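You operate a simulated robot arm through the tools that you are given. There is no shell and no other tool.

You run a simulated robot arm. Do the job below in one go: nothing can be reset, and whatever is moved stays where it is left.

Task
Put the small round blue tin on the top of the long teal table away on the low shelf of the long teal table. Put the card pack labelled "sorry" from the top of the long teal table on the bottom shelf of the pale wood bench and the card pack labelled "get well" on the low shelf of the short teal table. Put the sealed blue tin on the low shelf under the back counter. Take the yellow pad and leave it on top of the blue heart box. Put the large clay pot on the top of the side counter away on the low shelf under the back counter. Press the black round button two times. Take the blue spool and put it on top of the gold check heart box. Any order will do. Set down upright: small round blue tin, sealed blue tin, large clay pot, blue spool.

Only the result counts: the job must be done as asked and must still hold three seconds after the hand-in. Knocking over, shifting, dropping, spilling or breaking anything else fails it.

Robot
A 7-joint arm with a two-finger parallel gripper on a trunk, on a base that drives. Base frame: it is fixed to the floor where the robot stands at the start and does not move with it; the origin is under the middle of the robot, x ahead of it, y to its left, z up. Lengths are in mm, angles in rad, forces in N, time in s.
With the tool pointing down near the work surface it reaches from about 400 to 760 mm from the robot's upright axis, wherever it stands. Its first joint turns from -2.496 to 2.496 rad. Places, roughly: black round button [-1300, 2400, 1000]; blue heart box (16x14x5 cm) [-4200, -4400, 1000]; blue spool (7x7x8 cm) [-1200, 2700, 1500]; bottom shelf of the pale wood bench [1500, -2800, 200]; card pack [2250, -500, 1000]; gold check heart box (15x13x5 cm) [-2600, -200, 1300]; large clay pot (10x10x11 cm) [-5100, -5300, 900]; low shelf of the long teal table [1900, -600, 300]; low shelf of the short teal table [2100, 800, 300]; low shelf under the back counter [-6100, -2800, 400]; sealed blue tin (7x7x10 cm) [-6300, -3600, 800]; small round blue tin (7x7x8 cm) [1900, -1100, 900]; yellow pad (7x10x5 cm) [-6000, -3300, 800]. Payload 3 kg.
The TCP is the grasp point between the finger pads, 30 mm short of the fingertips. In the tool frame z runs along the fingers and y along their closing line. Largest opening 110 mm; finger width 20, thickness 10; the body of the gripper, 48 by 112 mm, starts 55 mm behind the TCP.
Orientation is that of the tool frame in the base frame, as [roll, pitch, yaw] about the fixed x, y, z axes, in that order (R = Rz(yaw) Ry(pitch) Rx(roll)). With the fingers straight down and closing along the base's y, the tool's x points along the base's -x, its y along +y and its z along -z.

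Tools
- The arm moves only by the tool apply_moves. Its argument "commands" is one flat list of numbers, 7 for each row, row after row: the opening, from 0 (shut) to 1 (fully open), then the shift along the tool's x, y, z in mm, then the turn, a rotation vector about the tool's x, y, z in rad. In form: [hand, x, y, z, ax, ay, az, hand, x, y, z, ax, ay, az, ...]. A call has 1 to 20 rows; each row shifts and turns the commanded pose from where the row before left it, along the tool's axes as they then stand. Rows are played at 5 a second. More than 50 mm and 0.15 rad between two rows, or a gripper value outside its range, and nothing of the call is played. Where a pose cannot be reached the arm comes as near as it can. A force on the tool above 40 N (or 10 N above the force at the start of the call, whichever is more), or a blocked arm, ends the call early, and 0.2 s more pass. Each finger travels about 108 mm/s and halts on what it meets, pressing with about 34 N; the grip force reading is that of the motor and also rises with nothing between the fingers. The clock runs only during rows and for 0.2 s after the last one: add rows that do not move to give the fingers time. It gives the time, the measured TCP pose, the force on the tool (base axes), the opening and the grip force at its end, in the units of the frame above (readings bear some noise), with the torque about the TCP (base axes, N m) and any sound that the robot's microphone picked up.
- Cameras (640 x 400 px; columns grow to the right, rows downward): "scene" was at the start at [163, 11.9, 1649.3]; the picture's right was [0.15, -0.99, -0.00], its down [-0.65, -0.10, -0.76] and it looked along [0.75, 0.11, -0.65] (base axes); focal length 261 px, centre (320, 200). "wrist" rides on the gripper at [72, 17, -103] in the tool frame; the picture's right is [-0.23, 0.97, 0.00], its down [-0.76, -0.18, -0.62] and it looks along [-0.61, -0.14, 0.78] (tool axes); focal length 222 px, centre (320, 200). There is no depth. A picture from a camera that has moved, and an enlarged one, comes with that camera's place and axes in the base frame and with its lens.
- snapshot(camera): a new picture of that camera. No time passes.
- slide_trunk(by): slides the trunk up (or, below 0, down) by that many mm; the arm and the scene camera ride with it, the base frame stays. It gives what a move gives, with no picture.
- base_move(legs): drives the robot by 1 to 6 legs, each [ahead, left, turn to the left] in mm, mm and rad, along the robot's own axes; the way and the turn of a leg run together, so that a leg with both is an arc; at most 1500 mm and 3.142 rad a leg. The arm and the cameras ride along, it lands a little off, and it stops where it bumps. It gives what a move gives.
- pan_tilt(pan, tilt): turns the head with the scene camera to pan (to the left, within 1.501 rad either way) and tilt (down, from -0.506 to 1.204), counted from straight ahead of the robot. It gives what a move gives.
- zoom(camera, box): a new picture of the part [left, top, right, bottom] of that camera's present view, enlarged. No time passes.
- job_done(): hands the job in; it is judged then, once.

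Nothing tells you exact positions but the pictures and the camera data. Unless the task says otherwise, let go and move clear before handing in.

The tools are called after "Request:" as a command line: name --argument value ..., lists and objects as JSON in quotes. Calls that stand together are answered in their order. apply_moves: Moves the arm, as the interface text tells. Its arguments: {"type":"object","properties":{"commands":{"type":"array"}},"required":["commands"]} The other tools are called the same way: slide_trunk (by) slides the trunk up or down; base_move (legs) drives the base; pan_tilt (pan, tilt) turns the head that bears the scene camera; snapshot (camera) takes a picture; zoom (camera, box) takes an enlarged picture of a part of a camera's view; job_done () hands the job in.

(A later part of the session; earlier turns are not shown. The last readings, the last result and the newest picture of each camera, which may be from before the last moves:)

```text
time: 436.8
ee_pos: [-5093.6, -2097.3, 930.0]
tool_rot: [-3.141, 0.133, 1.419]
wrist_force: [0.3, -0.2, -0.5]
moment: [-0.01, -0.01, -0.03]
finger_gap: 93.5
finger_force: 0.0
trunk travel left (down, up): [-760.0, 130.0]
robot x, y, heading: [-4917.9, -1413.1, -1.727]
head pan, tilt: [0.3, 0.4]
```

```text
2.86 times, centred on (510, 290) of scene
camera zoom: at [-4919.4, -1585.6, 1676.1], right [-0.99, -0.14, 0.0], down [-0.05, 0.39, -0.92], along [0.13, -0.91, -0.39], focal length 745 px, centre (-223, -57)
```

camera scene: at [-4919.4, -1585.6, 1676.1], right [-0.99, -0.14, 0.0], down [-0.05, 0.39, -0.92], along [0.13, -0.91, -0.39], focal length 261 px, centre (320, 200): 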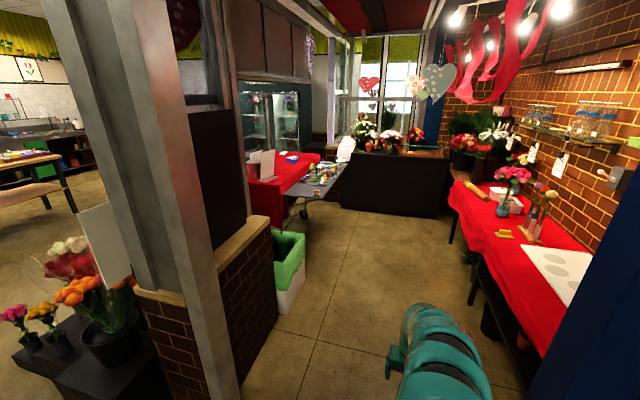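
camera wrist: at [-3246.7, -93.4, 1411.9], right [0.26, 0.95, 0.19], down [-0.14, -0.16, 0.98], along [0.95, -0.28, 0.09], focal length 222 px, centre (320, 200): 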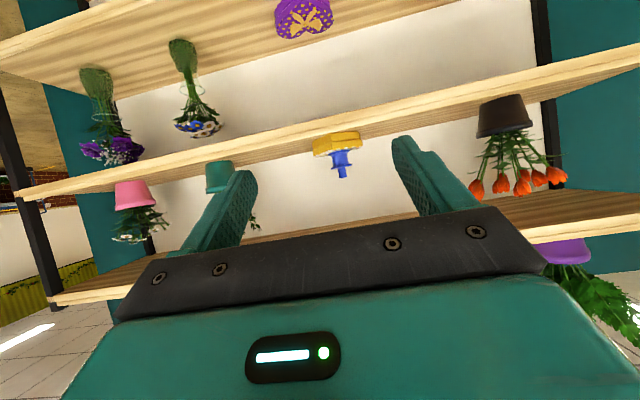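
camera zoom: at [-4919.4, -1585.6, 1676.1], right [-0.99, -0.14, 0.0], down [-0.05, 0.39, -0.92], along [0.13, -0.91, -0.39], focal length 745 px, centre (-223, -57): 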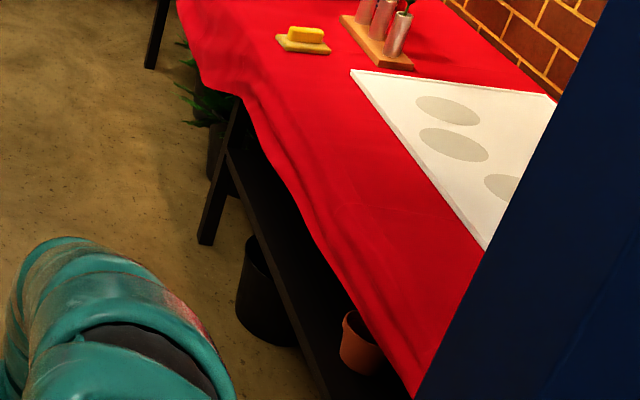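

I can see the red-covered back counter on the right with its low shelf: the yellow pad sits near its front, and the blue tin is at the back behind flowers. The dark side counter with the clay pot is at the far end, and the blue heart box is on the left red table. I'll drive in along the aisle.

Request:
slide_trunk --by 130

Request:
base_move --legs '[[1000, 0, 0.014]]'

Request:
pan_tilt --pan -0.9 --tilt 0.55

Request:
snapshot --camera "scene"

Request:
pan_tilt --pan 0.3 --tilt 0.45

Request:
snapshot --camera "scene"

```text
time: 438.4
ee_pos: [-5094.5, -2095.4, 1060.2]
tool_rot: [-3.141, 0.135, 1.417]
wrist_force: [0.9, 0.2, -0.4]
moment: [0.04, 0.01, -0.04]
finger_gap: 93.7
finger_force: 0.1
trunk travel left (down, up): [-890.0, 0.0]
robot x, y, heading: [-4920.9, -1412.8, -1.728]
head pan, tilt: [0.3, 0.4]
```

```text
time: 443.5
ee_pos: [-5228.6, -3086.9, 1059.7]
tool_rot: [-3.141, 0.135, 1.435]
wrist_force: [0.1, 0.4, 0.3]
moment: [0.02, -0.01, 0.01]
finger_gap: 93.5
finger_force: 0.0
trunk travel left (down, up): [-890.0, 0.0]
robot x, y, heading: [-5067.3, -2399.5, -1.71]
head pan, tilt: [0.3, 0.4]
```

```text
time: 444.9
ee_pos: [-5228.0, -3086.4, 1060.0]
tool_rot: [3.141, 0.136, 1.437]
wrist_force: [-0.3, 0.0, 1.0]
moment: [0.01, 0.0, 0.05]
finger_gap: 93.7
finger_force: 0.0
trunk travel left (down, up): [-890.0, 0.0]
robot x, y, heading: [-5067.3, -2398.3, -1.714]
head pan, tilt: [-0.901, 0.55]
```

```text
taken
camera scene: at [-5156.3, -2526.0, 1792.4], right [-0.51, 0.86, 0.0], down [0.45, 0.26, -0.85], along [-0.73, -0.43, -0.52], focal length 261 px, centre (320, 200)
```

scene: 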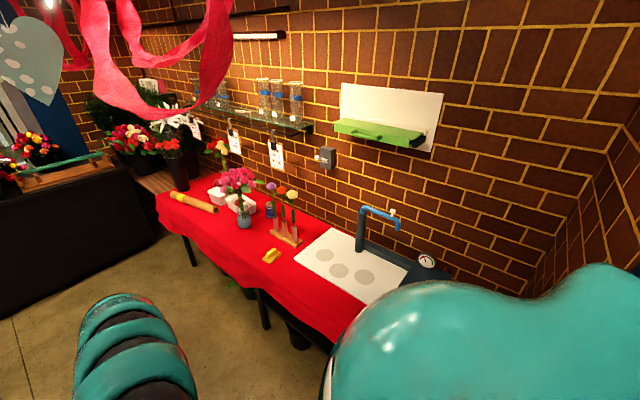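

```text
time: 446.3
ee_pos: [-5228.4, -3086.7, 1060.0]
tool_rot: [-3.141, 0.133, 1.437]
wrist_force: [0.8, -0.3, 0.9]
moment: [0.04, 0.0, -0.02]
finger_gap: 93.6
finger_force: 0.0
trunk travel left (down, up): [-890.0, 0.0]
robot x, y, heading: [-5065.1, -2401.3, -1.716]
head pan, tilt: [0.3, 0.45]
```

```text
taken
camera scene: at [-5064.2, -2571.2, 1801.5], right [-0.99, -0.16, 0.0], down [-0.07, 0.43, -0.9], along [0.14, -0.89, -0.44], focal length 261 px, centre (320, 200)
```

scene: 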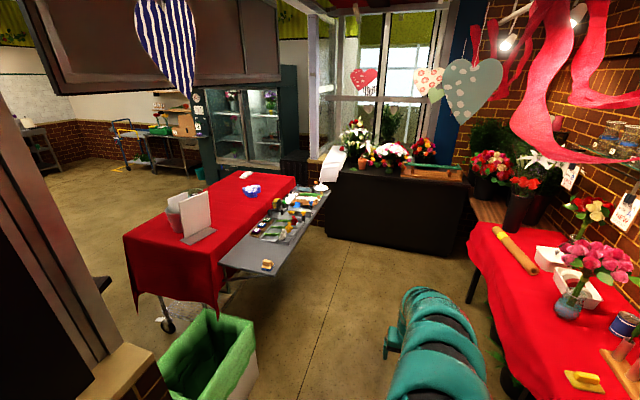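

Paper hearts and ribbons hang low here (down to about z≈1560-1640), so I'll lower the trunk to keep the head beneath them and then go further in.

Request:
slide_trunk --by -330

Request:
base_move --legs '[[850, 0, 0]]'

Request:
pan_tilt --pan -1.2 --tilt 0.6

Request:
snapshot --camera "scene"

Request:
zoom --camera "scene" --box '[160, 100, 480, 300]'

```text
time: 449.6
ee_pos: [-5227.9, -3086.9, 730.2]
tool_rot: [3.14, 0.137, 1.438]
wrist_force: [0.6, -0.5, 0.4]
moment: [-0.01, 0.01, -0.02]
finger_gap: 93.4
finger_force: 0.1
trunk travel left (down, up): [-560.0, 330.0]
robot x, y, heading: [-5064.2, -2401.9, -1.712]
head pan, tilt: [0.3, 0.45]
```

```text
time: 454.0
ee_pos: [-5335.0, -3916.7, 729.7]
tool_rot: [-3.141, 0.134, 1.446]
wrist_force: [-0.9, 0.1, 0.0]
moment: [0.01, 0.02, 0.0]
finger_gap: 93.4
finger_force: 0.0
trunk travel left (down, up): [-560.0, 330.0]
robot x, y, heading: [-5179.9, -3224.7, -1.708]
head pan, tilt: [0.3, 0.45]
```

```text
time: 455.6
ee_pos: [-5336.6, -3914.2, 730.3]
tool_rot: [-3.141, 0.134, 1.444]
wrist_force: [-0.1, 0.4, 0.7]
moment: [0.01, 0.02, 0.03]
finger_gap: 93.5
finger_force: 0.1
trunk travel left (down, up): [-560.0, 330.0]
robot x, y, heading: [-5184.1, -3226.4, -1.707]
head pan, tilt: [-1.201, 0.6]
```

```text
taken
camera scene: at [-5277.1, -3329.1, 1457.9], right [-0.24, 0.97, 0.0], down [0.55, 0.13, -0.83], along [-0.8, -0.2, -0.56], focal length 261 px, centre (320, 200)
```

scene: 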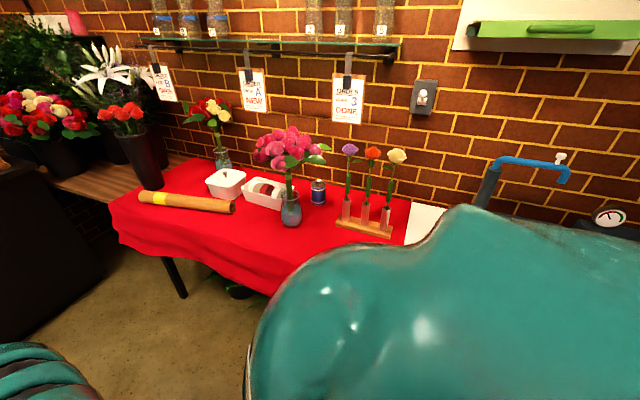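

```text
2.00 times, centred on (320, 200) of scene
camera zoom: at [-5277.1, -3329.1, 1457.9], right [-0.24, 0.97, 0.0], down [0.55, 0.13, -0.83], along [-0.8, -0.2, -0.56], focal length 521 px, centre (320, 200)
```

zoom: 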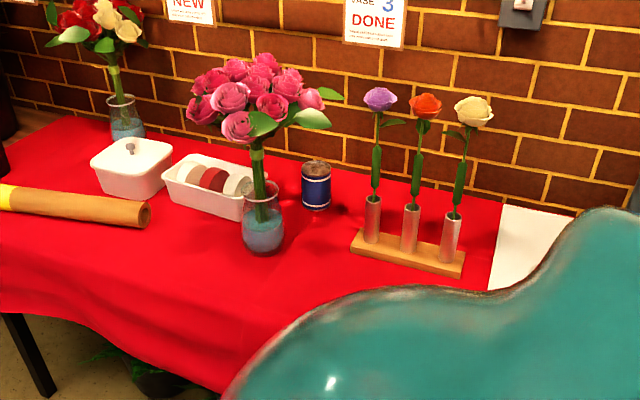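

The blue tin stands behind the rose vase, with a gap of about 150 mm between the vase and the flower-stick holder. A near-horizontal reach with the wrist camera on top would be safest, so I'll test whether the hand can roll 180°.

Request:
apply_moves --commands '[0.85, 0, 0, 0, 0, 0, 0.145, 0.85, 0, 0, 0, 0, 0, 0.145, 0.85, 0, 0, 0, 0, 0, 0.145, 0.85, 0, 0, 0, 0, 0, 0.145, 0.85, 0, 0, 0, 0, 0, 0.145, 0.85, 0, 0, 0, 0, 0, 0.145, 0.85, 0, 0, 0, 0, 0, 0.145, 0.85, 0, 0, 0, 0, 0, 0.145, 0.85, 0, 0, 0, 0, 0, 0.145, 0.85, 0, 0, 0, 0, 0, 0.145, 0.85, 0, 0, 0, 0, 0, 0.145, 0.85, 0, 0, 0, 0, 0, 0.145, 0.85, 0, 0, 0, 0, 0, 0.145, 0.85, 0, 0, 0, 0, 0, 0.145, 0.85, 0, 0, 0, 0, 0, 0.145, 0.85, 0, 0, 0, 0, 0, 0.145, 0.85, 0, 0, 0, 0, 0, 0.145, 0.85, 0, 0, 0, 0, 0, 0.145, 0.85, 0, 0, 0, 0, 0, 0.145, 0.85, 0, 0, 0, 0, 0, 0.145]'

```text
time: 459.8
ee_pos: [-5336.9, -3914.8, 730.0]
tool_rot: [3.11, -0.13, -1.458]
wrist_force: [1.1, 0.8, 0.1]
moment: [0.03, -0.02, -0.01]
finger_gap: 93.6
finger_force: 0.1
trunk travel left (down, up): [-560.0, 330.0]
robot x, y, heading: [-5180.2, -3224.0, -1.708]
head pan, tilt: [-1.201, 0.6]
```

Request:
apply_moves --commands '[0.85, 0, 0, 0, 0, 0, 0.12, 0.85, 0, 0, 0, 0, 0, 0.12, 0.85, 0, 0, 0, 0, 0, 0]'

Request:
snapshot --camera "wrist"

Request:
pan_tilt --pan 0.0 --tilt 0.6

Request:
snapshot --camera "scene"

```text
time: 460.6
ee_pos: [-5339.8, -3926.9, 726.3]
tool_rot: [3.141, -0.132, -1.696]
wrist_force: [-0.6, -0.1, 0.6]
moment: [0.03, 0.01, -0.03]
finger_gap: 93.4
finger_force: 0.0
out of reach, approached as far as the arm can: row 2
trunk travel left (down, up): [-560.0, 330.0]
robot x, y, heading: [-5177.2, -3228.9, -1.707]
head pan, tilt: [-1.201, 0.6]
```

```text
taken
camera wrist: at [-5362.1, -3981.7, 837.4], right [-0.94, 0.34, -0.03], down [0.28, 0.81, 0.52], along [0.2, 0.48, -0.86], focal length 222 px, centre (320, 200)
```

wrist: 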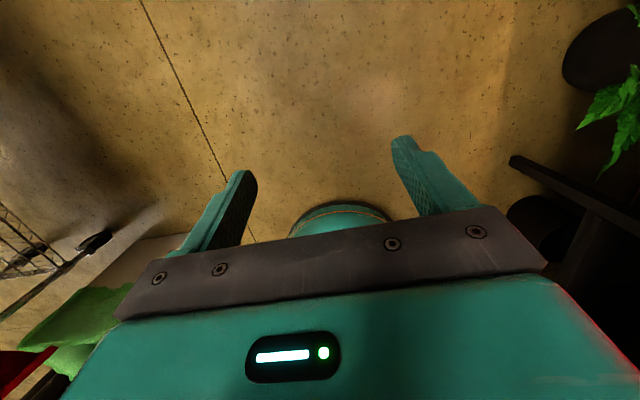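

```text
time: 462.0
ee_pos: [-5338.7, -3925.3, 726.0]
tool_rot: [-3.141, -0.134, -1.695]
wrist_force: [-0.2, -0.5, 0.6]
moment: [0.02, 0.01, -0.04]
finger_gap: 93.3
finger_force: 0.1
trunk travel left (down, up): [-560.0, 330.0]
robot x, y, heading: [-5177.1, -3226.8, -1.704]
head pan, tilt: [0.0, 0.6]
```

```text
taken
camera scene: at [-5202.9, -3395.8, 1457.9], right [-0.99, 0.13, 0.0], down [0.07, 0.56, -0.82], along [-0.11, -0.82, -0.57], focal length 261 px, centre (320, 200)
```

scene: 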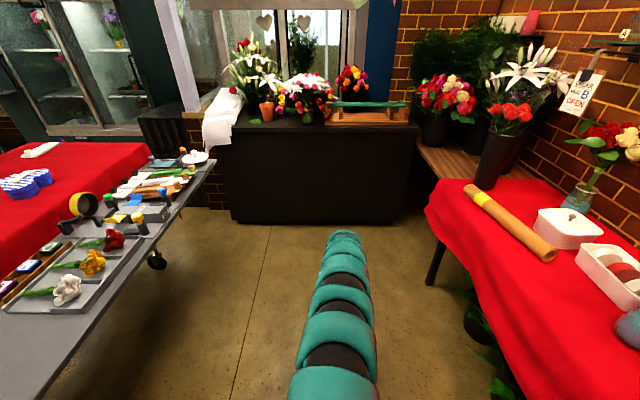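

The roll works. Now I'll pitch the hand forward to near horizontal, with the camera on top, still pointing down the empty aisle.

Request:
apply_moves --commands '[0.85, 0, 0, 0, 0, 0.14, 0, 0.85, 0, 0, 0, 0, 0.14, 0, 0.85, 0, 0, 0, 0, 0.14, 0, 0.85, 0, 0, 0, 0, 0.14, 0, 0.85, 0, 0, 0, 0, 0.14, 0, 0.85, 0, 0, 0, 0, 0.14, 0, 0.85, 0, 0, 0, 0, 0.14, 0, 0.85, 0, 0, 0, 0, 0.14, 0, 0.85, 0, 0, 0, 0, 0.14, 0, 0.85, 0, 0, 0, 0, 0, 0]'

Request:
snapshot --camera "scene"

Request:
snapshot --camera "wrist"

```text
time: 464.2
ee_pos: [-5253.1, -4012.9, 762.5]
tool_rot: [3.094, -1.32, -1.658]
wrist_force: [-0.3, 0.2, -0.5]
moment: [0.0, -0.01, 0.01]
finger_gap: 93.6
finger_force: 0.0
out of reach, approached as far as the arm can: row 1, 2, 3, 4, 5, 6, 7, 8, 9
trunk travel left (down, up): [-560.0, 330.0]
robot x, y, heading: [-5180.3, -3226.2, -1.705]
head pan, tilt: [0.0, 0.6]
```

```text
taken
camera scene: at [-5202.6, -3395.7, 1457.9], right [-0.99, 0.13, 0.0], down [0.07, 0.56, -0.83], along [-0.11, -0.82, -0.56], focal length 261 px, centre (320, 200)
```

scene: 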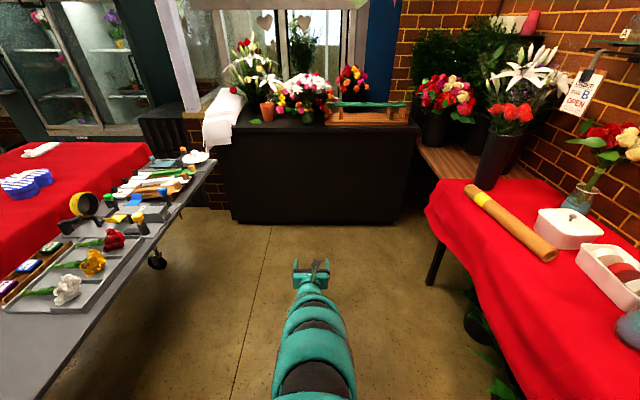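

```text
taken
camera wrist: at [-5258.5, -3928.3, 857.3], right [-0.96, 0.19, -0.21], down [0.28, 0.76, -0.59], along [0.05, -0.62, -0.78], focal length 222 px, centre (320, 200)
```

wrist: 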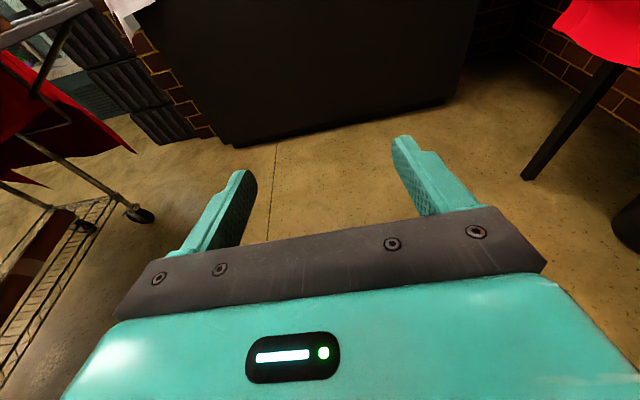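

Camera-up works well. I'll raise slightly, step away from the counter, and turn to face the tin along the gap between the vase and the stick holder.

Request:
slide_trunk --by 90

Request:
base_move --legs '[[0, 200, 0], [0, 0, -1.2]]'

Request:
snapshot --camera "scene"

Request:
snapshot --camera "wrist"

```text
time: 465.5
ee_pos: [-5254.7, -4012.1, 851.9]
tool_rot: [3.092, -1.319, -1.658]
wrist_force: [0.5, -0.4, -0.1]
moment: [-0.01, 0.04, -0.01]
finger_gap: 93.5
finger_force: 0.0
trunk travel left (down, up): [-650.0, 240.0]
robot x, y, heading: [-5179.0, -3229.2, -1.703]
head pan, tilt: [0.0, 0.6]
```

```text
time: 470.1
ee_pos: [-5740.4, -3466.7, 850.8]
tool_rot: [3.094, -1.321, -2.862]
wrist_force: [-0.4, 0.1, 0.6]
moment: [-0.01, 0.02, 0.01]
finger_gap: 93.9
finger_force: 0.0
trunk travel left (down, up): [-650.0, 240.0]
robot x, y, heading: [-4980.1, -3253.4, -2.906]
head pan, tilt: [0.0, 0.6]
```

```text
taken
camera scene: at [-5146.2, -3294.3, 1547.9], right [-0.23, 0.97, 0.0], down [0.55, 0.13, -0.83], along [-0.8, -0.19, -0.57], focal length 261 px, centre (320, 200)
```

scene: 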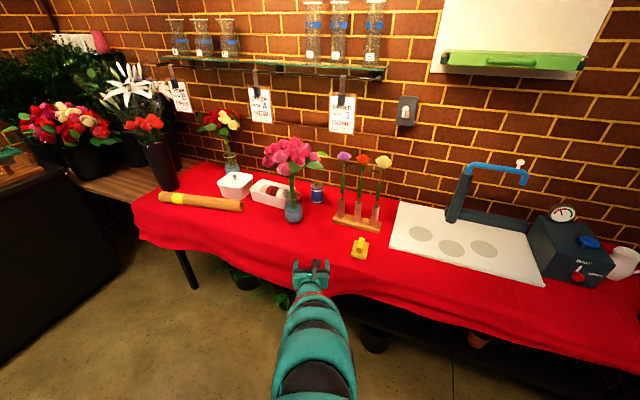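

```text
taken
camera wrist: at [-5663.5, -3432.1, 947.0], right [-0.17, 0.96, -0.21], down [0.81, 0.02, -0.58], along [-0.56, -0.27, -0.78], focal length 222 px, centre (320, 200)
```

wrist: 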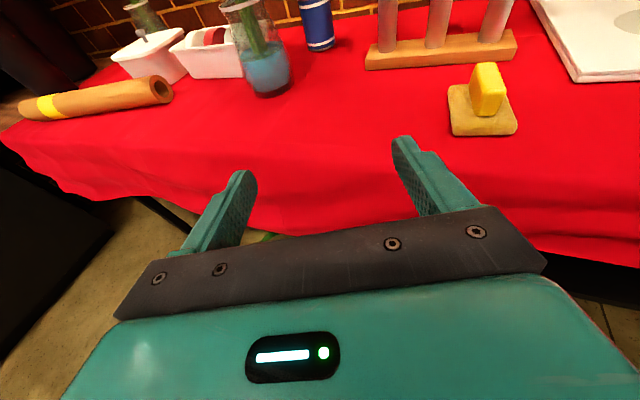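

The tin is at about (-6270, -3579), the vase to its front-left and the stick holder to its front-right. I'll turn slightly for the best line through the gap, then extend the arm and lower the trunk so the forearm stays under the roses.

Request:
base_move --legs '[[0, 0, 0.07]]'

Request:
apply_moves --commands '[0.85, 34.4, 0, 13.3, 0, 0, 0, 0.85, 34.4, 0, 13.3, 0, 0, 0, 0.85, 34.4, 0, 13.3, 0, 0, 0, 0.85, 34.4, 0, 13.3, 0, 0, 0, 0.85, 34.4, 0, 13.3, 0, 0, 0, 0.85, 34.4, 0, 13.3, 0, 0, 0, 0.85, 34.4, 0, 13.3, 0, 0, 0, 0.85, 34.4, 0, 13.3, 0, 0, 0]'

Request:
slide_trunk --by -220

Request:
snapshot --camera "scene"

Request:
snapshot --camera "wrist"

```text
time: 470.9
ee_pos: [-5722.3, -3519.9, 851.6]
tool_rot: [3.093, -1.32, -2.788]
wrist_force: [-0.5, -0.9, -0.4]
moment: [-0.01, -0.03, -0.01]
finger_gap: 93.5
finger_force: 0.0
trunk travel left (down, up): [-650.0, 240.0]
robot x, y, heading: [-4979.9, -3254.8, -2.834]
head pan, tilt: [0.0, 0.6]
```

```text
time: 472.8
ee_pos: [-5886.4, -3575.4, 1092.3]
tool_rot: [3.091, -1.319, -2.789]
wrist_force: [-0.9, -0.3, 0.1]
moment: [0.0, 0.0, -0.02]
finger_gap: 93.6
finger_force: 0.1
trunk travel left (down, up): [-650.0, 240.0]
robot x, y, heading: [-4987.1, -3256.9, -2.835]
head pan, tilt: [0.0, 0.6]
```

```text
time: 475.1
ee_pos: [-5887.1, -3573.6, 872.0]
tool_rot: [3.096, -1.321, -2.791]
wrist_force: [0.1, 0.2, 0.8]
moment: [0.0, -0.02, 0.0]
finger_gap: 93.5
finger_force: 0.0
trunk travel left (down, up): [-430.0, 460.0]
robot x, y, heading: [-4983.7, -3253.1, -2.836]
head pan, tilt: [0.0, 0.6]
```

```text
taken
camera scene: at [-5142.9, -3305.9, 1327.9], right [-0.3, 0.95, 0.0], down [0.54, 0.17, -0.83], along [-0.79, -0.25, -0.56], focal length 261 px, centre (320, 200)
```

scene: 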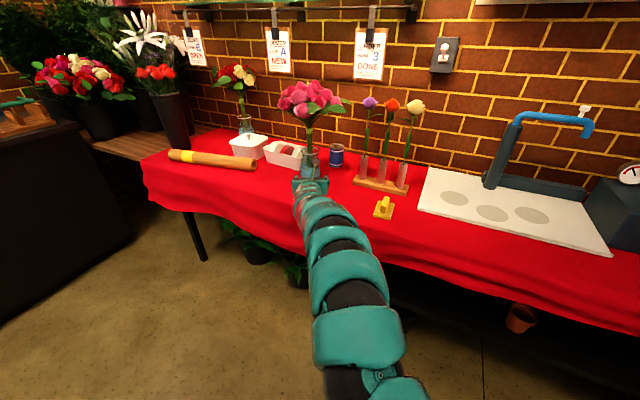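

```text
taken
camera wrist: at [-5812.1, -3534.2, 967.8], right [-0.24, 0.95, -0.21], down [0.81, 0.07, -0.58], along [-0.54, -0.31, -0.78], focal length 222 px, centre (320, 200)
```

wrist: 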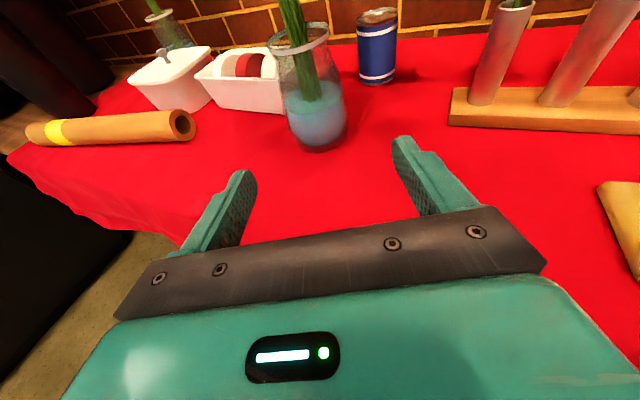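

Request:
base_move --legs '[[0, -113, 0]]'

Request:
slide_trunk --by -66

Request:
snapshot --camera "wrist"

Request:
snapshot --camera "scene"

```text
time: 476.3
ee_pos: [-5920.0, -3466.1, 872.3]
tool_rot: [3.098, -1.319, -2.791]
wrist_force: [0.1, 0.0, 0.5]
moment: [0.02, 0.03, 0.05]
finger_gap: 93.5
finger_force: 0.1
trunk travel left (down, up): [-430.0, 460.0]
robot x, y, heading: [-5016.7, -3149.3, -2.834]
head pan, tilt: [0.0, 0.6]
```

```text
time: 477.3
ee_pos: [-5920.5, -3467.8, 807.2]
tool_rot: [3.095, -1.32, -2.792]
wrist_force: [0.4, -0.7, 0.4]
moment: [0.01, -0.01, -0.02]
finger_gap: 94.0
finger_force: 0.1
trunk travel left (down, up): [-364.0, 526.0]
robot x, y, heading: [-5014.2, -3146.2, -2.833]
head pan, tilt: [0.0, 0.6]
```

```text
taken
camera wrist: at [-5846.1, -3426.9, 901.9], right [-0.24, 0.95, -0.21], down [0.81, 0.07, -0.59], along [-0.54, -0.31, -0.78], focal length 222 px, centre (320, 200)
```

wrist: 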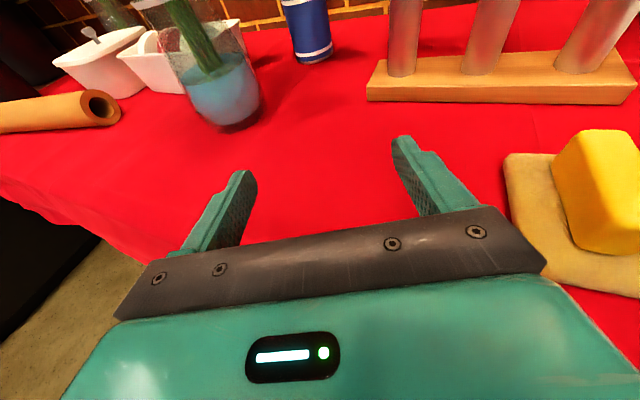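

```text
taken
camera scene: at [-5176.8, -3198.7, 1261.9], right [-0.3, 0.95, 0.0], down [0.54, 0.17, -0.83], along [-0.79, -0.25, -0.56], focal length 261 px, centre (320, 200)
```

scene: 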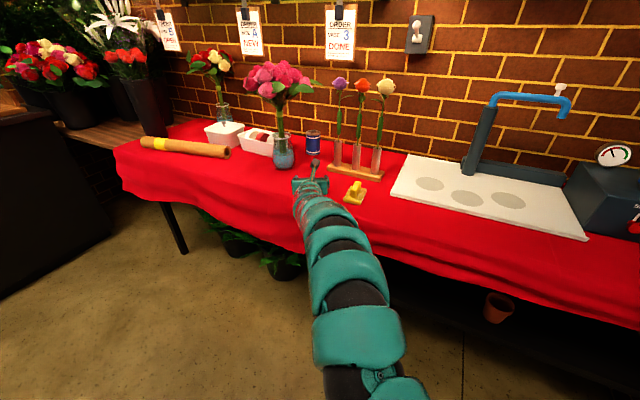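

The line to the tin is clean. I'll drive in along it, checking midway.

Request:
base_move --legs '[[200, 0, 0]]'

Request:
snapshot --camera "wrist"

Request:
zoom --camera "scene" --box '[220, 80, 440, 220]'

```text
time: 478.9
ee_pos: [-6111.2, -3528.9, 806.4]
tool_rot: [3.095, -1.318, -2.791]
wrist_force: [0.6, 0.2, -0.2]
moment: [0.0, 0.02, 0.01]
finger_gap: 93.4
finger_force: 0.1
trunk travel left (down, up): [-364.0, 526.0]
robot x, y, heading: [-5206.9, -3207.3, -2.833]
head pan, tilt: [0.0, 0.6]
```

```text
taken
camera wrist: at [-6037.8, -3488.8, 901.3], right [-0.24, 0.95, -0.21], down [0.81, 0.08, -0.58], along [-0.54, -0.31, -0.78], focal length 222 px, centre (320, 200)
```

wrist: 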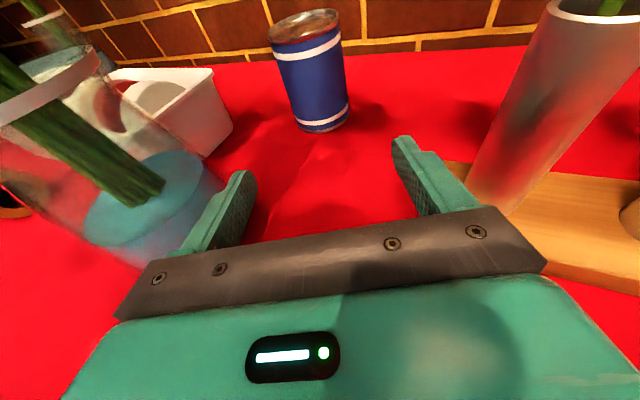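

```text
2.86 times, centred on (330, 150) of scene
camera zoom: at [-5368.9, -3259.9, 1261.8], right [-0.3, 0.95, 0.0], down [0.54, 0.17, -0.82], along [-0.79, -0.25, -0.57], focal length 745 px, centre (291, 343)
```

zoom: 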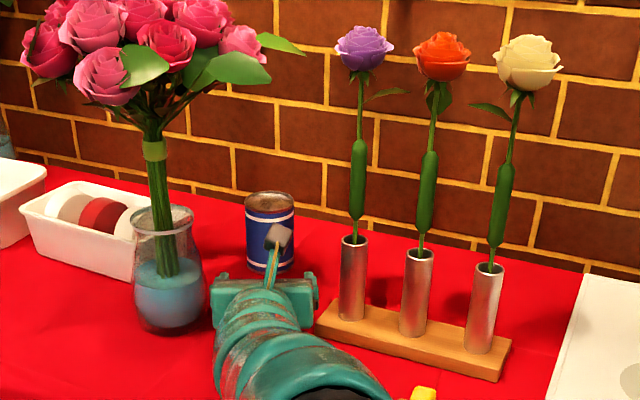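

Request:
base_move --legs '[[125, 0, 0]]'

Request:
snapshot --camera "wrist"

Request:
zoom --camera "scene" --box '[220, 80, 440, 220]'

```text
time: 480.2
ee_pos: [-6229.6, -3566.4, 805.7]
tool_rot: [3.093, -1.32, -2.79]
wrist_force: [-0.3, -0.4, -0.4]
moment: [-0.02, 0.0, -0.01]
finger_gap: 93.4
finger_force: 0.1
trunk travel left (down, up): [-364.0, 526.0]
robot x, y, heading: [-5325.0, -3250.0, -2.834]
head pan, tilt: [0.0, 0.6]
```

```text
taken
camera wrist: at [-6156.6, -3526.7, 901.2], right [-0.24, 0.95, -0.21], down [0.81, 0.08, -0.58], along [-0.54, -0.31, -0.78], focal length 222 px, centre (320, 200)
```

wrist: 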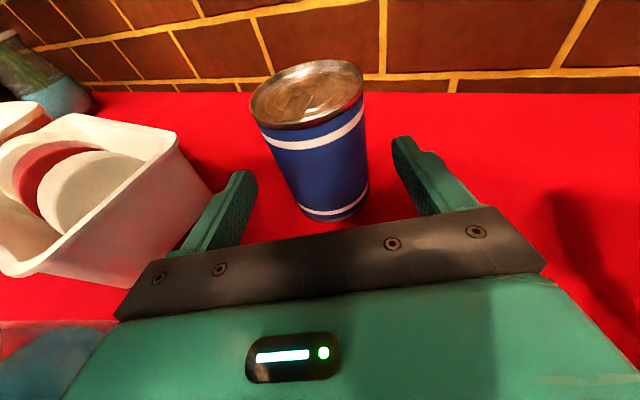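

```text
2.86 times, centred on (330, 150) of scene
camera zoom: at [-5487.8, -3297.8, 1261.8], right [-0.3, 0.95, 0.0], down [0.54, 0.17, -0.82], along [-0.79, -0.25, -0.57], focal length 745 px, centre (291, 343)
```

zoom: 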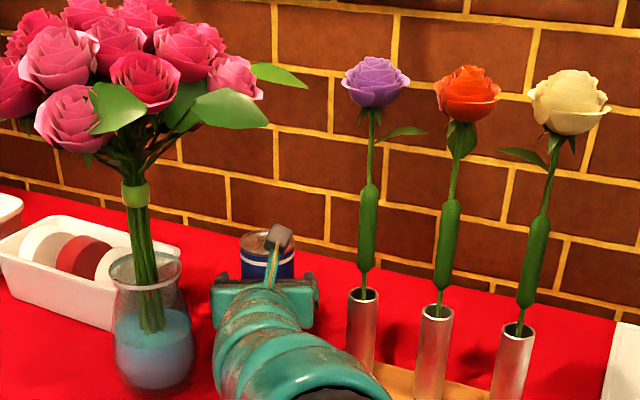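

Request:
apply_moves --commands '[0.85, 3.2, 0, 12.6, 0, 0, 0, 0.85, 3.2, 1, 12.6, 0, 0, 0, 0.85, 3.2, 1, 12.6, 0, 0, 0, 0.85, 0, 0, 0, 0, 0, 0]'

Request:
snapshot --camera "wrist"

```text
time: 481.2
ee_pos: [-6267.9, -3576.3, 805.7]
tool_rot: [3.092, -1.318, -2.789]
wrist_force: [-0.9, 0.1, -0.3]
moment: [0.03, 0.0, 0.04]
finger_gap: 93.5
finger_force: 0.1
trunk travel left (down, up): [-364.0, 526.0]
robot x, y, heading: [-5323.9, -3246.6, -2.83]
head pan, tilt: [0.0, 0.6]
```

```text
taken
camera wrist: at [-6194.4, -3535.7, 901.1], right [-0.24, 0.95, -0.21], down [0.81, 0.08, -0.58], along [-0.54, -0.31, -0.78], focal length 222 px, centre (320, 200)
```

wrist: 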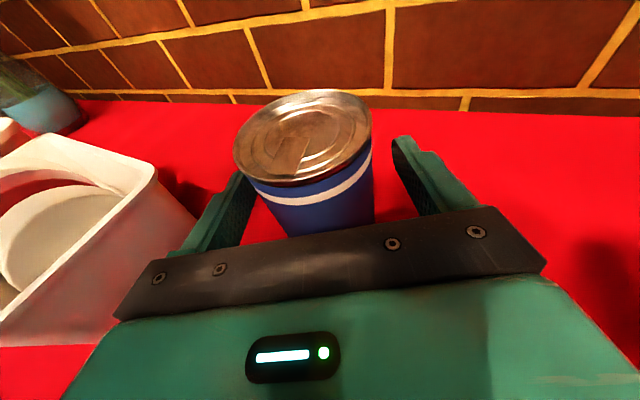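

Request:
apply_moves --commands '[0.78, 0, 0, 0, 0, 0, 0, 0.72, 0, 0, 0, 0, 0, 0, 0.68, 0, 0, 0, 0, 0, 0, 0.64, 0, 0, 0, 0, 0, 0, 0.6, 0, 0, 0, 0, 0, 0, 0.5, 0, 0, 0, 0, 0, 0, 0, 0, 0, 0, 0, 0, 0, 0, 0, 0, 0, 0, 0, 0]'

Request:
snapshot --camera "wrist"

```text
time: 483.0
ee_pos: [-6266.8, -3576.3, 807.6]
tool_rot: [3.095, -1.319, -2.791]
wrist_force: [-0.1, -1.3, 0.4]
moment: [-0.23, -0.01, 0.0]
finger_gap: 67.3
finger_force: 33.9
trunk travel left (down, up): [-364.0, 526.0]
robot x, y, heading: [-5324.1, -3245.9, -2.832]
head pan, tilt: [0.0, 0.6]
```

```text
taken
camera wrist: at [-6194.0, -3536.2, 901.3], right [-0.24, 0.95, -0.21], down [0.81, 0.08, -0.58], along [-0.54, -0.31, -0.78], focal length 222 px, centre (320, 200)
```

wrist: 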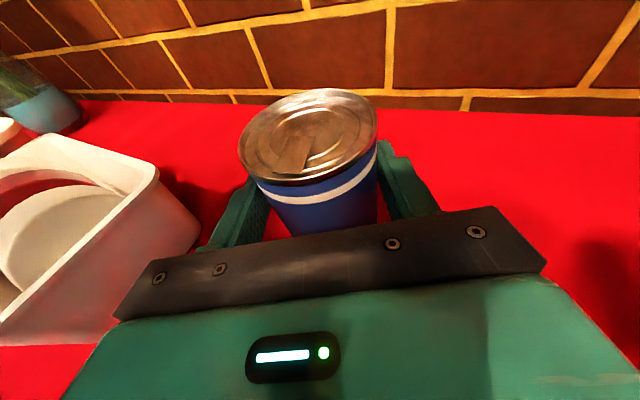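

The tin is gripped at 67 mm. I'll lift it gently and back out along the same line.

Request:
apply_moves --commands '[0, 2.9, 0, -0.7, 0, 0, 0, 0, 3.9, 0, -1, 0, 0, 0, 0, 3.9, 0, -1, 0, 0, 0, 0, 3.9, 0, -1, 0, 0, 0, 0, 4.8, 0, -1.2, 0, 0, 0, 0, 4.8, 0, -1.2, 0, 0, 0, 0, 2.9, 0, -0.7, 0, 0, 0, 0, 0, 0, 0, 0, 0, 0]'

Request:
snapshot --camera "wrist"

Request:
base_move --legs '[[-360, 0, 0]]'

Request:
snapshot --camera "wrist"

Request:
snapshot --camera "scene"

```text
time: 484.8
ee_pos: [-6267.7, -3576.9, 833.3]
tool_rot: [3.095, -1.317, -2.791]
wrist_force: [-0.4, 0.3, -3.6]
moment: [-0.01, -0.04, -0.01]
finger_gap: 66.9
finger_force: 33.9
trunk travel left (down, up): [-364.0, 526.0]
robot x, y, heading: [-5328.0, -3247.9, -2.835]
head pan, tilt: [0.0, 0.6]
```

```text
taken
camera wrist: at [-6194.4, -3536.7, 928.9], right [-0.24, 0.95, -0.21], down [0.81, 0.08, -0.58], along [-0.54, -0.31, -0.78], focal length 222 px, centre (320, 200)
```

wrist: 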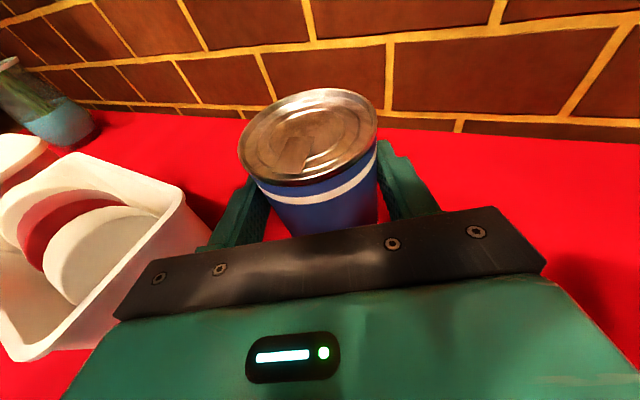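

```text
time: 487.1
ee_pos: [-5923.3, -3467.6, 834.3]
tool_rot: [3.095, -1.32, -2.786]
wrist_force: [0.5, -0.5, -2.9]
moment: [0.01, -0.06, -0.02]
finger_gap: 67.1
finger_force: 34.3
trunk travel left (down, up): [-364.0, 526.0]
robot x, y, heading: [-4980.3, -3137.0, -2.828]
head pan, tilt: [0.0, 0.6]
```

```text
taken
camera wrist: at [-5850.0, -3428.4, 929.2], right [-0.24, 0.95, -0.21], down [0.81, 0.08, -0.58], along [-0.54, -0.31, -0.78], focal length 222 px, centre (320, 200)
```

wrist: 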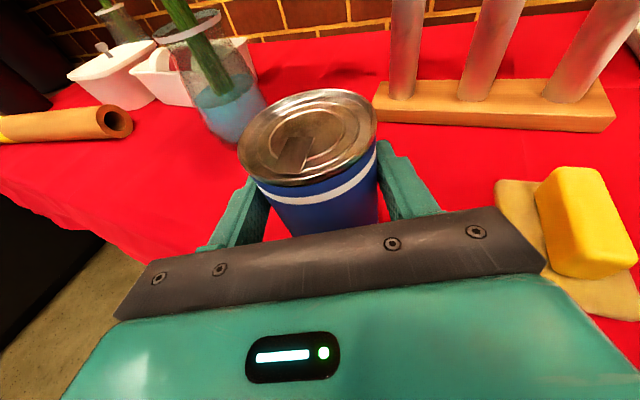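

```text
taken
camera scene: at [-5143.9, -3188.2, 1261.9], right [-0.31, 0.95, 0.0], down [0.54, 0.17, -0.82], along [-0.79, -0.25, -0.57], focal length 261 px, centre (320, 200)
```

scene: 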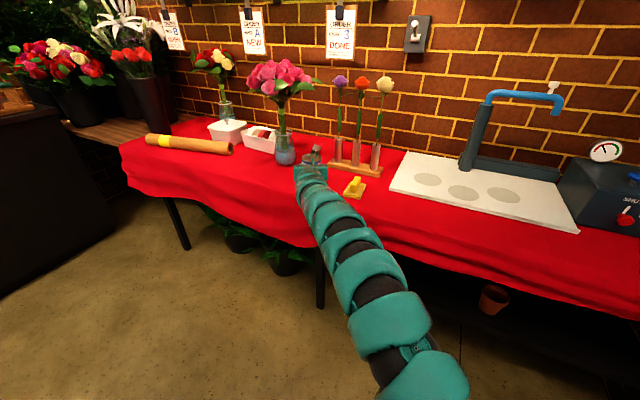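

The tin is out and held. I'll raise a bit, swing the hand round into the aisle, then lower the trunk and look under the counter at the low shelf.

Request:
slide_trunk --by 100

Request:
base_move --legs '[[0, 0, 1.12]]'

Request:
slide_trunk --by -330

Request:
pan_tilt --pan -1.3 --tilt 0.3

Request:
snapshot --camera "scene"

Request:
zoom --camera "scene" --box '[160, 150, 480, 350]'

```text
time: 488.4
ee_pos: [-5923.3, -3468.7, 934.4]
tool_rot: [3.095, -1.318, -2.789]
wrist_force: [0.5, -0.4, -3.1]
moment: [0.0, 0.0, -0.01]
finger_gap: 67.1
finger_force: 34.1
trunk travel left (down, up): [-464.0, 426.0]
robot x, y, heading: [-4978.7, -3136.6, -2.834]
head pan, tilt: [0.0, 0.6]
```

```text
time: 491.7
ee_pos: [-5090.9, -4128.0, 933.3]
tool_rot: [3.095, -1.319, -1.666]
wrist_force: [-0.1, 0.7, -2.0]
moment: [0.03, 0.03, 0.0]
finger_gap: 66.9
finger_force: 33.8
trunk travel left (down, up): [-464.0, 426.0]
robot x, y, heading: [-4982.4, -3138.4, -1.708]
head pan, tilt: [0.0, 0.6]
```

```text
time: 494.9
ee_pos: [-5091.1, -4129.7, 604.2]
tool_rot: [3.095, -1.319, -1.668]
wrist_force: [0.5, 0.3, -3.0]
moment: [0.0, -0.01, 0.0]
finger_gap: 67.0
finger_force: 34.9
trunk travel left (down, up): [-134.0, 756.0]
robot x, y, heading: [-4982.2, -3138.1, -1.707]
head pan, tilt: [0.0, 0.6]
```

```text
time: 496.4
ee_pos: [-5090.2, -4129.6, 604.4]
tool_rot: [3.094, -1.32, -1.666]
wrist_force: [0.4, -0.5, -2.3]
moment: [0.05, 0.01, -0.02]
finger_gap: 67.0
finger_force: 33.6
trunk travel left (down, up): [-134.0, 756.0]
robot x, y, heading: [-4980.6, -3135.3, -1.706]
head pan, tilt: [-1.3, 0.3]
```

```text
taken
camera scene: at [-5086.8, -3228.9, 1059.3], right [-0.13, 0.99, 0.0], down [0.29, 0.04, -0.96], along [-0.95, -0.13, -0.3], focal length 261 px, centre (320, 200)
```

scene: 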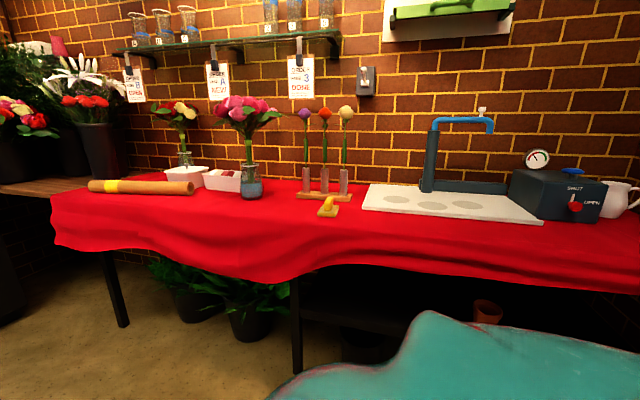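

```text
2.00 times, centred on (320, 250) of scene
camera zoom: at [-5086.8, -3228.9, 1059.3], right [-0.13, 0.99, 0.0], down [0.29, 0.04, -0.96], along [-0.95, -0.13, -0.3], focal length 521 px, centre (320, 100)
```

zoom: 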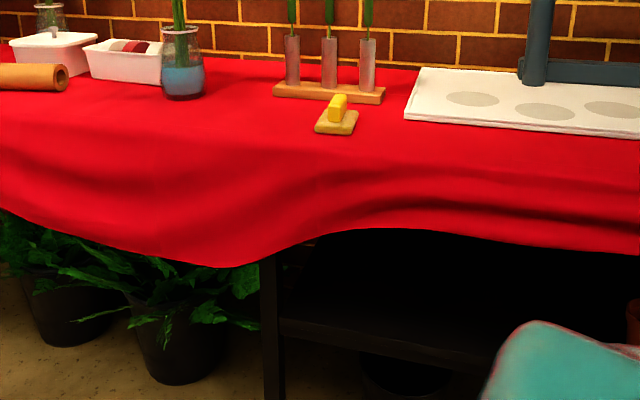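

Request:
pan_tilt --pan 1.4 --tilt 0.7

Request:
snapshot --camera "scene"

Request:
pan_tilt --pan -1.5 --tilt 0.4

Request:
snapshot --camera "scene"

```text
time: 498.8
ee_pos: [-5091.1, -4129.1, 603.5]
tool_rot: [3.094, -1.32, -1.666]
wrist_force: [0.3, -0.9, -2.7]
moment: [0.04, 0.0, -0.01]
finger_gap: 66.9
finger_force: 33.9
trunk travel left (down, up): [-134.0, 756.0]
robot x, y, heading: [-4983.3, -3136.2, -1.712]
head pan, tilt: [1.4, 0.7]
```

```text
taken
camera scene: at [-4913.3, -3242.4, 1023.2], right [-0.3, -0.95, 0.0], down [-0.61, 0.2, -0.76], along [0.73, -0.23, -0.64], focal length 261 px, centre (320, 200)
```

scene: 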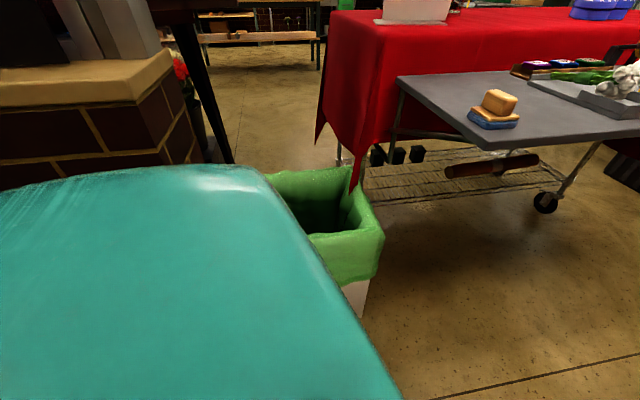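

```text
time: 501.3
ee_pos: [-5091.8, -4128.0, 603.5]
tool_rot: [3.094, -1.318, -1.668]
wrist_force: [-0.7, -1.0, -3.1]
moment: [0.0, -0.04, -0.01]
finger_gap: 66.7
finger_force: 34.4
trunk travel left (down, up): [-134.0, 756.0]
robot x, y, heading: [-4981.8, -3136.3, -1.71]
head pan, tilt: [-1.499, 0.4]
```

```text
taken
camera scene: at [-5086.6, -3210.4, 1050.1], right [0.07, 1.0, 0.0], down [0.39, -0.03, -0.92], along [-0.92, 0.06, -0.39], focal length 261 px, centre (320, 200)
```

scene: 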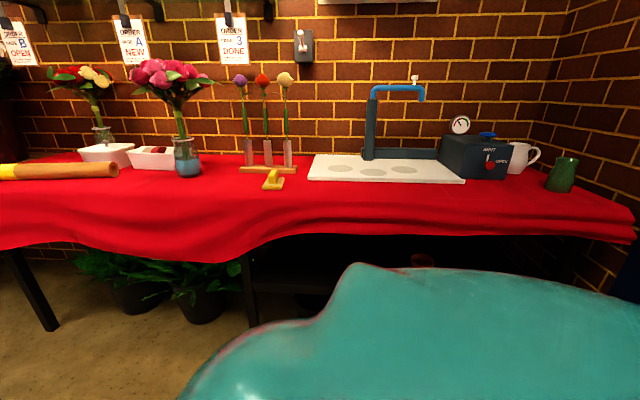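

The low shelf is at z≈332, starting behind the leg at w≈-4250, with a small clay pot further right. I'll retract the arm, step back, turn to face the counter squarely and lower to shelf height.

Request:
apply_moves --commands '[0, -7.7, 0, -30.3, 0, 0, 0, 0, -7.7, 0, -30.3, 0, 0, 0, 0, -7.7, 0, -30.3, 0, 0, 0, 0, -7.7, 0, -30.3, 0, 0, 0]'

Request:
base_move --legs '[[60, 240, 0], [0, 0, -1.575]]'

Request:
pan_tilt --pan 0.0 --tilt 0.4

Request:
snapshot --camera "scene"

Request:
snapshot --camera "wrist"

```text
time: 502.3
ee_pos: [-5064.4, -4037.3, 602.1]
tool_rot: [3.092, -1.318, -1.664]
wrist_force: [-0.4, -0.3, -3.2]
moment: [0.04, -0.01, 0.0]
finger_gap: 67.1
finger_force: 34.3
out of reach, approached as far as the arm can: row 3, 4
trunk travel left (down, up): [-134.0, 756.0]
robot x, y, heading: [-4983.3, -3136.2, -1.709]
head pan, tilt: [-1.499, 0.4]
```

```text
time: 507.9
ee_pos: [-5654.4, -3154.9, 602.7]
tool_rot: [3.092, -1.32, 3.057]
wrist_force: [-0.2, 0.3, -3.1]
moment: [0.0, -0.05, 0.0]
finger_gap: 67.3
finger_force: 33.8
trunk travel left (down, up): [-134.0, 756.0]
robot x, y, heading: [-4752.2, -3227.1, 3.014]
head pan, tilt: [-1.499, 0.4]
```

```text
time: 509.5
ee_pos: [-5652.9, -3154.3, 602.8]
tool_rot: [3.096, -1.317, 3.056]
wrist_force: [0.0, -0.3, -3.2]
moment: [-0.03, -0.05, -0.02]
finger_gap: 66.9
finger_force: 34.2
trunk travel left (down, up): [-134.0, 756.0]
robot x, y, heading: [-4752.3, -3229.5, 3.016]
head pan, tilt: [0.0, 0.4]
```

```text
taken
camera scene: at [-4924.3, -3207.0, 1050.1], right [0.13, 0.99, 0.0], down [0.39, -0.05, -0.92], along [-0.91, 0.12, -0.39], focal length 261 px, centre (320, 200)
```

scene: 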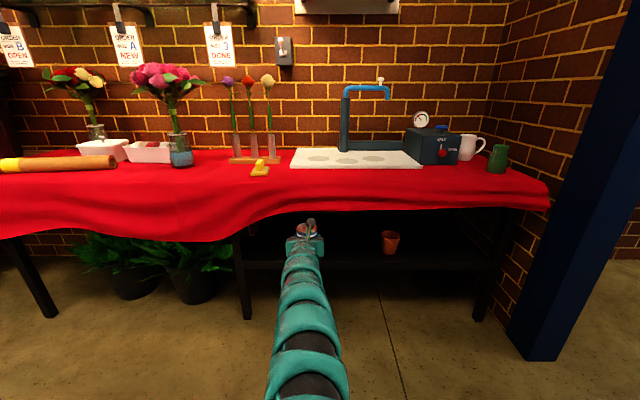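

```text
taken
camera wrist: at [-5570.7, -3149.6, 697.8], right [0.18, 0.96, -0.21], down [0.76, -0.27, -0.58], along [-0.62, -0.05, -0.78], focal length 222 px, centre (320, 200)
```

wrist: 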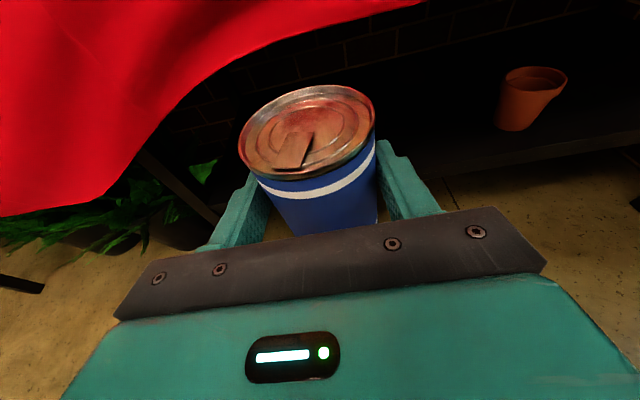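

Request:
slide_trunk --by -130

Request:
apply_moves --commands '[0, -9.7, 0, 2.5, 0, 0, 0, 0, -9.7, 0, 2.5, 0, 0, 0, 0, -9.7, 0, 2.5, 0, 0, 0, 0, 0, 0, 0, 0, 0, 0]'

Request:
base_move --legs '[[200, 0, 0]]'

Request:
snapshot --camera "scene"

Request:
snapshot --camera "wrist"

```text
time: 511.1
ee_pos: [-5655.4, -3154.0, 473.6]
tool_rot: [3.093, -1.32, 3.057]
wrist_force: [-0.1, -0.5, -3.6]
moment: [-0.01, -0.04, 0.03]
finger_gap: 67.2
finger_force: 34.6
trunk travel left (down, up): [-4.0, 886.0]
robot x, y, heading: [-4749.0, -3226.6, 3.011]
head pan, tilt: [0.0, 0.4]
```

```text
time: 512.1
ee_pos: [-5653.8, -3153.7, 443.0]
tool_rot: [3.092, -1.322, 3.055]
wrist_force: [-0.5, -0.1, -3.2]
moment: [0.0, -0.07, -0.01]
finger_gap: 66.9
finger_force: 34.0
trunk travel left (down, up): [-4.0, 886.0]
robot x, y, heading: [-4754.8, -3226.3, 3.013]
head pan, tilt: [0.0, 0.4]
```

```text
time: 513.7
ee_pos: [-5852.0, -3127.4, 443.5]
tool_rot: [3.092, -1.319, 3.056]
wrist_force: [0.3, -0.1, -3.2]
moment: [-0.02, -0.05, -0.02]
finger_gap: 66.9
finger_force: 34.1
trunk travel left (down, up): [-4.0, 886.0]
robot x, y, heading: [-4946.9, -3201.0, 3.014]
head pan, tilt: [0.0, 0.4]
```

```text
taken
camera scene: at [-5123.3, -3181.0, 920.1], right [0.13, 0.99, 0.0], down [0.39, -0.05, -0.92], along [-0.91, 0.12, -0.39], focal length 261 px, centre (320, 200)
```

scene: 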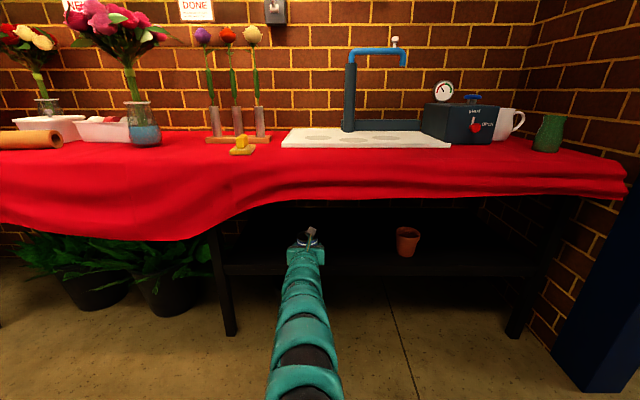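

```text
taken
camera wrist: at [-5769.6, -3122.3, 538.2], right [0.19, 0.96, -0.21], down [0.76, -0.27, -0.58], along [-0.62, -0.05, -0.78], focal length 222 px, centre (320, 200)
```

wrist: 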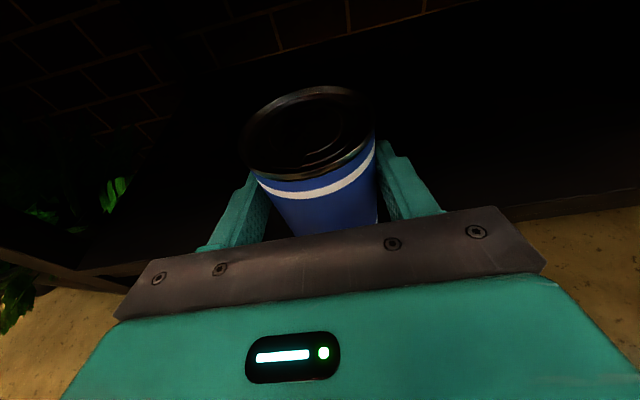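

Request:
base_move --legs '[[125, 0, 0]]'

Request:
apply_moves --commands '[0, -4.8, 0, 1.2, 0, 0, 0, 0, -4.8, 0, 1.2, 0, 0, 0, 0, -4.8, 0, 1.2, 0, 0, 0, 0, -4.8, 0, 1.2, 0, 0, 0, 0, -4.8, 0, 1.2, 0, 0, 0, 0, 0, 0, 0, 0, 0, 0]'

Request:
snapshot --camera "wrist"

Request:
snapshot --camera "scene"

```text
time: 515.0
ee_pos: [-5977.3, -3109.8, 442.9]
tool_rot: [3.093, -1.32, 3.055]
wrist_force: [-0.7, 0.4, -3.0]
moment: [-0.01, -0.05, -0.01]
finger_gap: 67.3
finger_force: 33.7
trunk travel left (down, up): [-4.0, 886.0]
robot x, y, heading: [-5073.1, -3183.1, 3.011]
head pan, tilt: [0.0, 0.4]
```

```text
time: 516.4
ee_pos: [-5975.9, -3108.2, 420.0]
tool_rot: [3.1, -1.32, 3.047]
wrist_force: [-5.0, 0.3, 10.0]
moment: [-0.41, 0.4, -0.17]
finger_gap: 66.5
finger_force: 34.1
trunk travel left (down, up): [-4.0, 886.0]
robot x, y, heading: [-5074.4, -3186.4, 3.015]
head pan, tilt: [0.0, 0.4]
```

```text
taken
camera wrist: at [-5892.8, -3104.6, 515.9], right [0.19, 0.96, -0.21], down [0.76, -0.28, -0.59], along [-0.62, -0.05, -0.78], focal length 222 px, centre (320, 200)
```

wrist: 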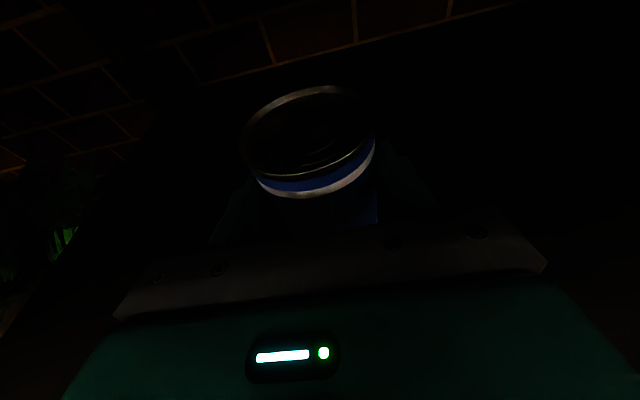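

```text
taken
camera scene: at [-5246.2, -3164.6, 920.5], right [0.13, 0.99, 0.0], down [0.39, -0.05, -0.92], along [-0.91, 0.12, -0.39], focal length 261 px, centre (320, 200)
```

scene: 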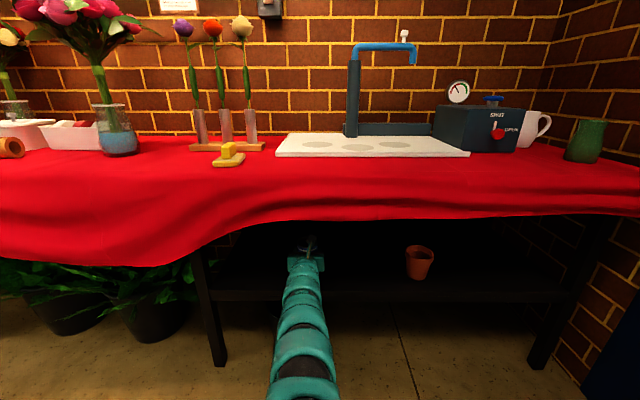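

Request:
apply_moves --commands '[0, -1.9, 0, 0.5, 0, 0, 0, 0, -1.9, 0, 0.5, 0, 0, 0, 0, 0, 0, 0, 0, 0, 0]'

```text
time: 517.2
ee_pos: [-5976.5, -3109.0, 420.4]
tool_rot: [3.095, -1.324, 3.048]
wrist_force: [-10.3, 1.8, 33.1]
moment: [-0.6, 0.75, -0.09]
finger_gap: 67.3
finger_force: 34.0
trunk travel left (down, up): [-4.0, 886.0]
robot x, y, heading: [-5075.1, -3185.8, 3.007]
head pan, tilt: [0.0, 0.4]
```

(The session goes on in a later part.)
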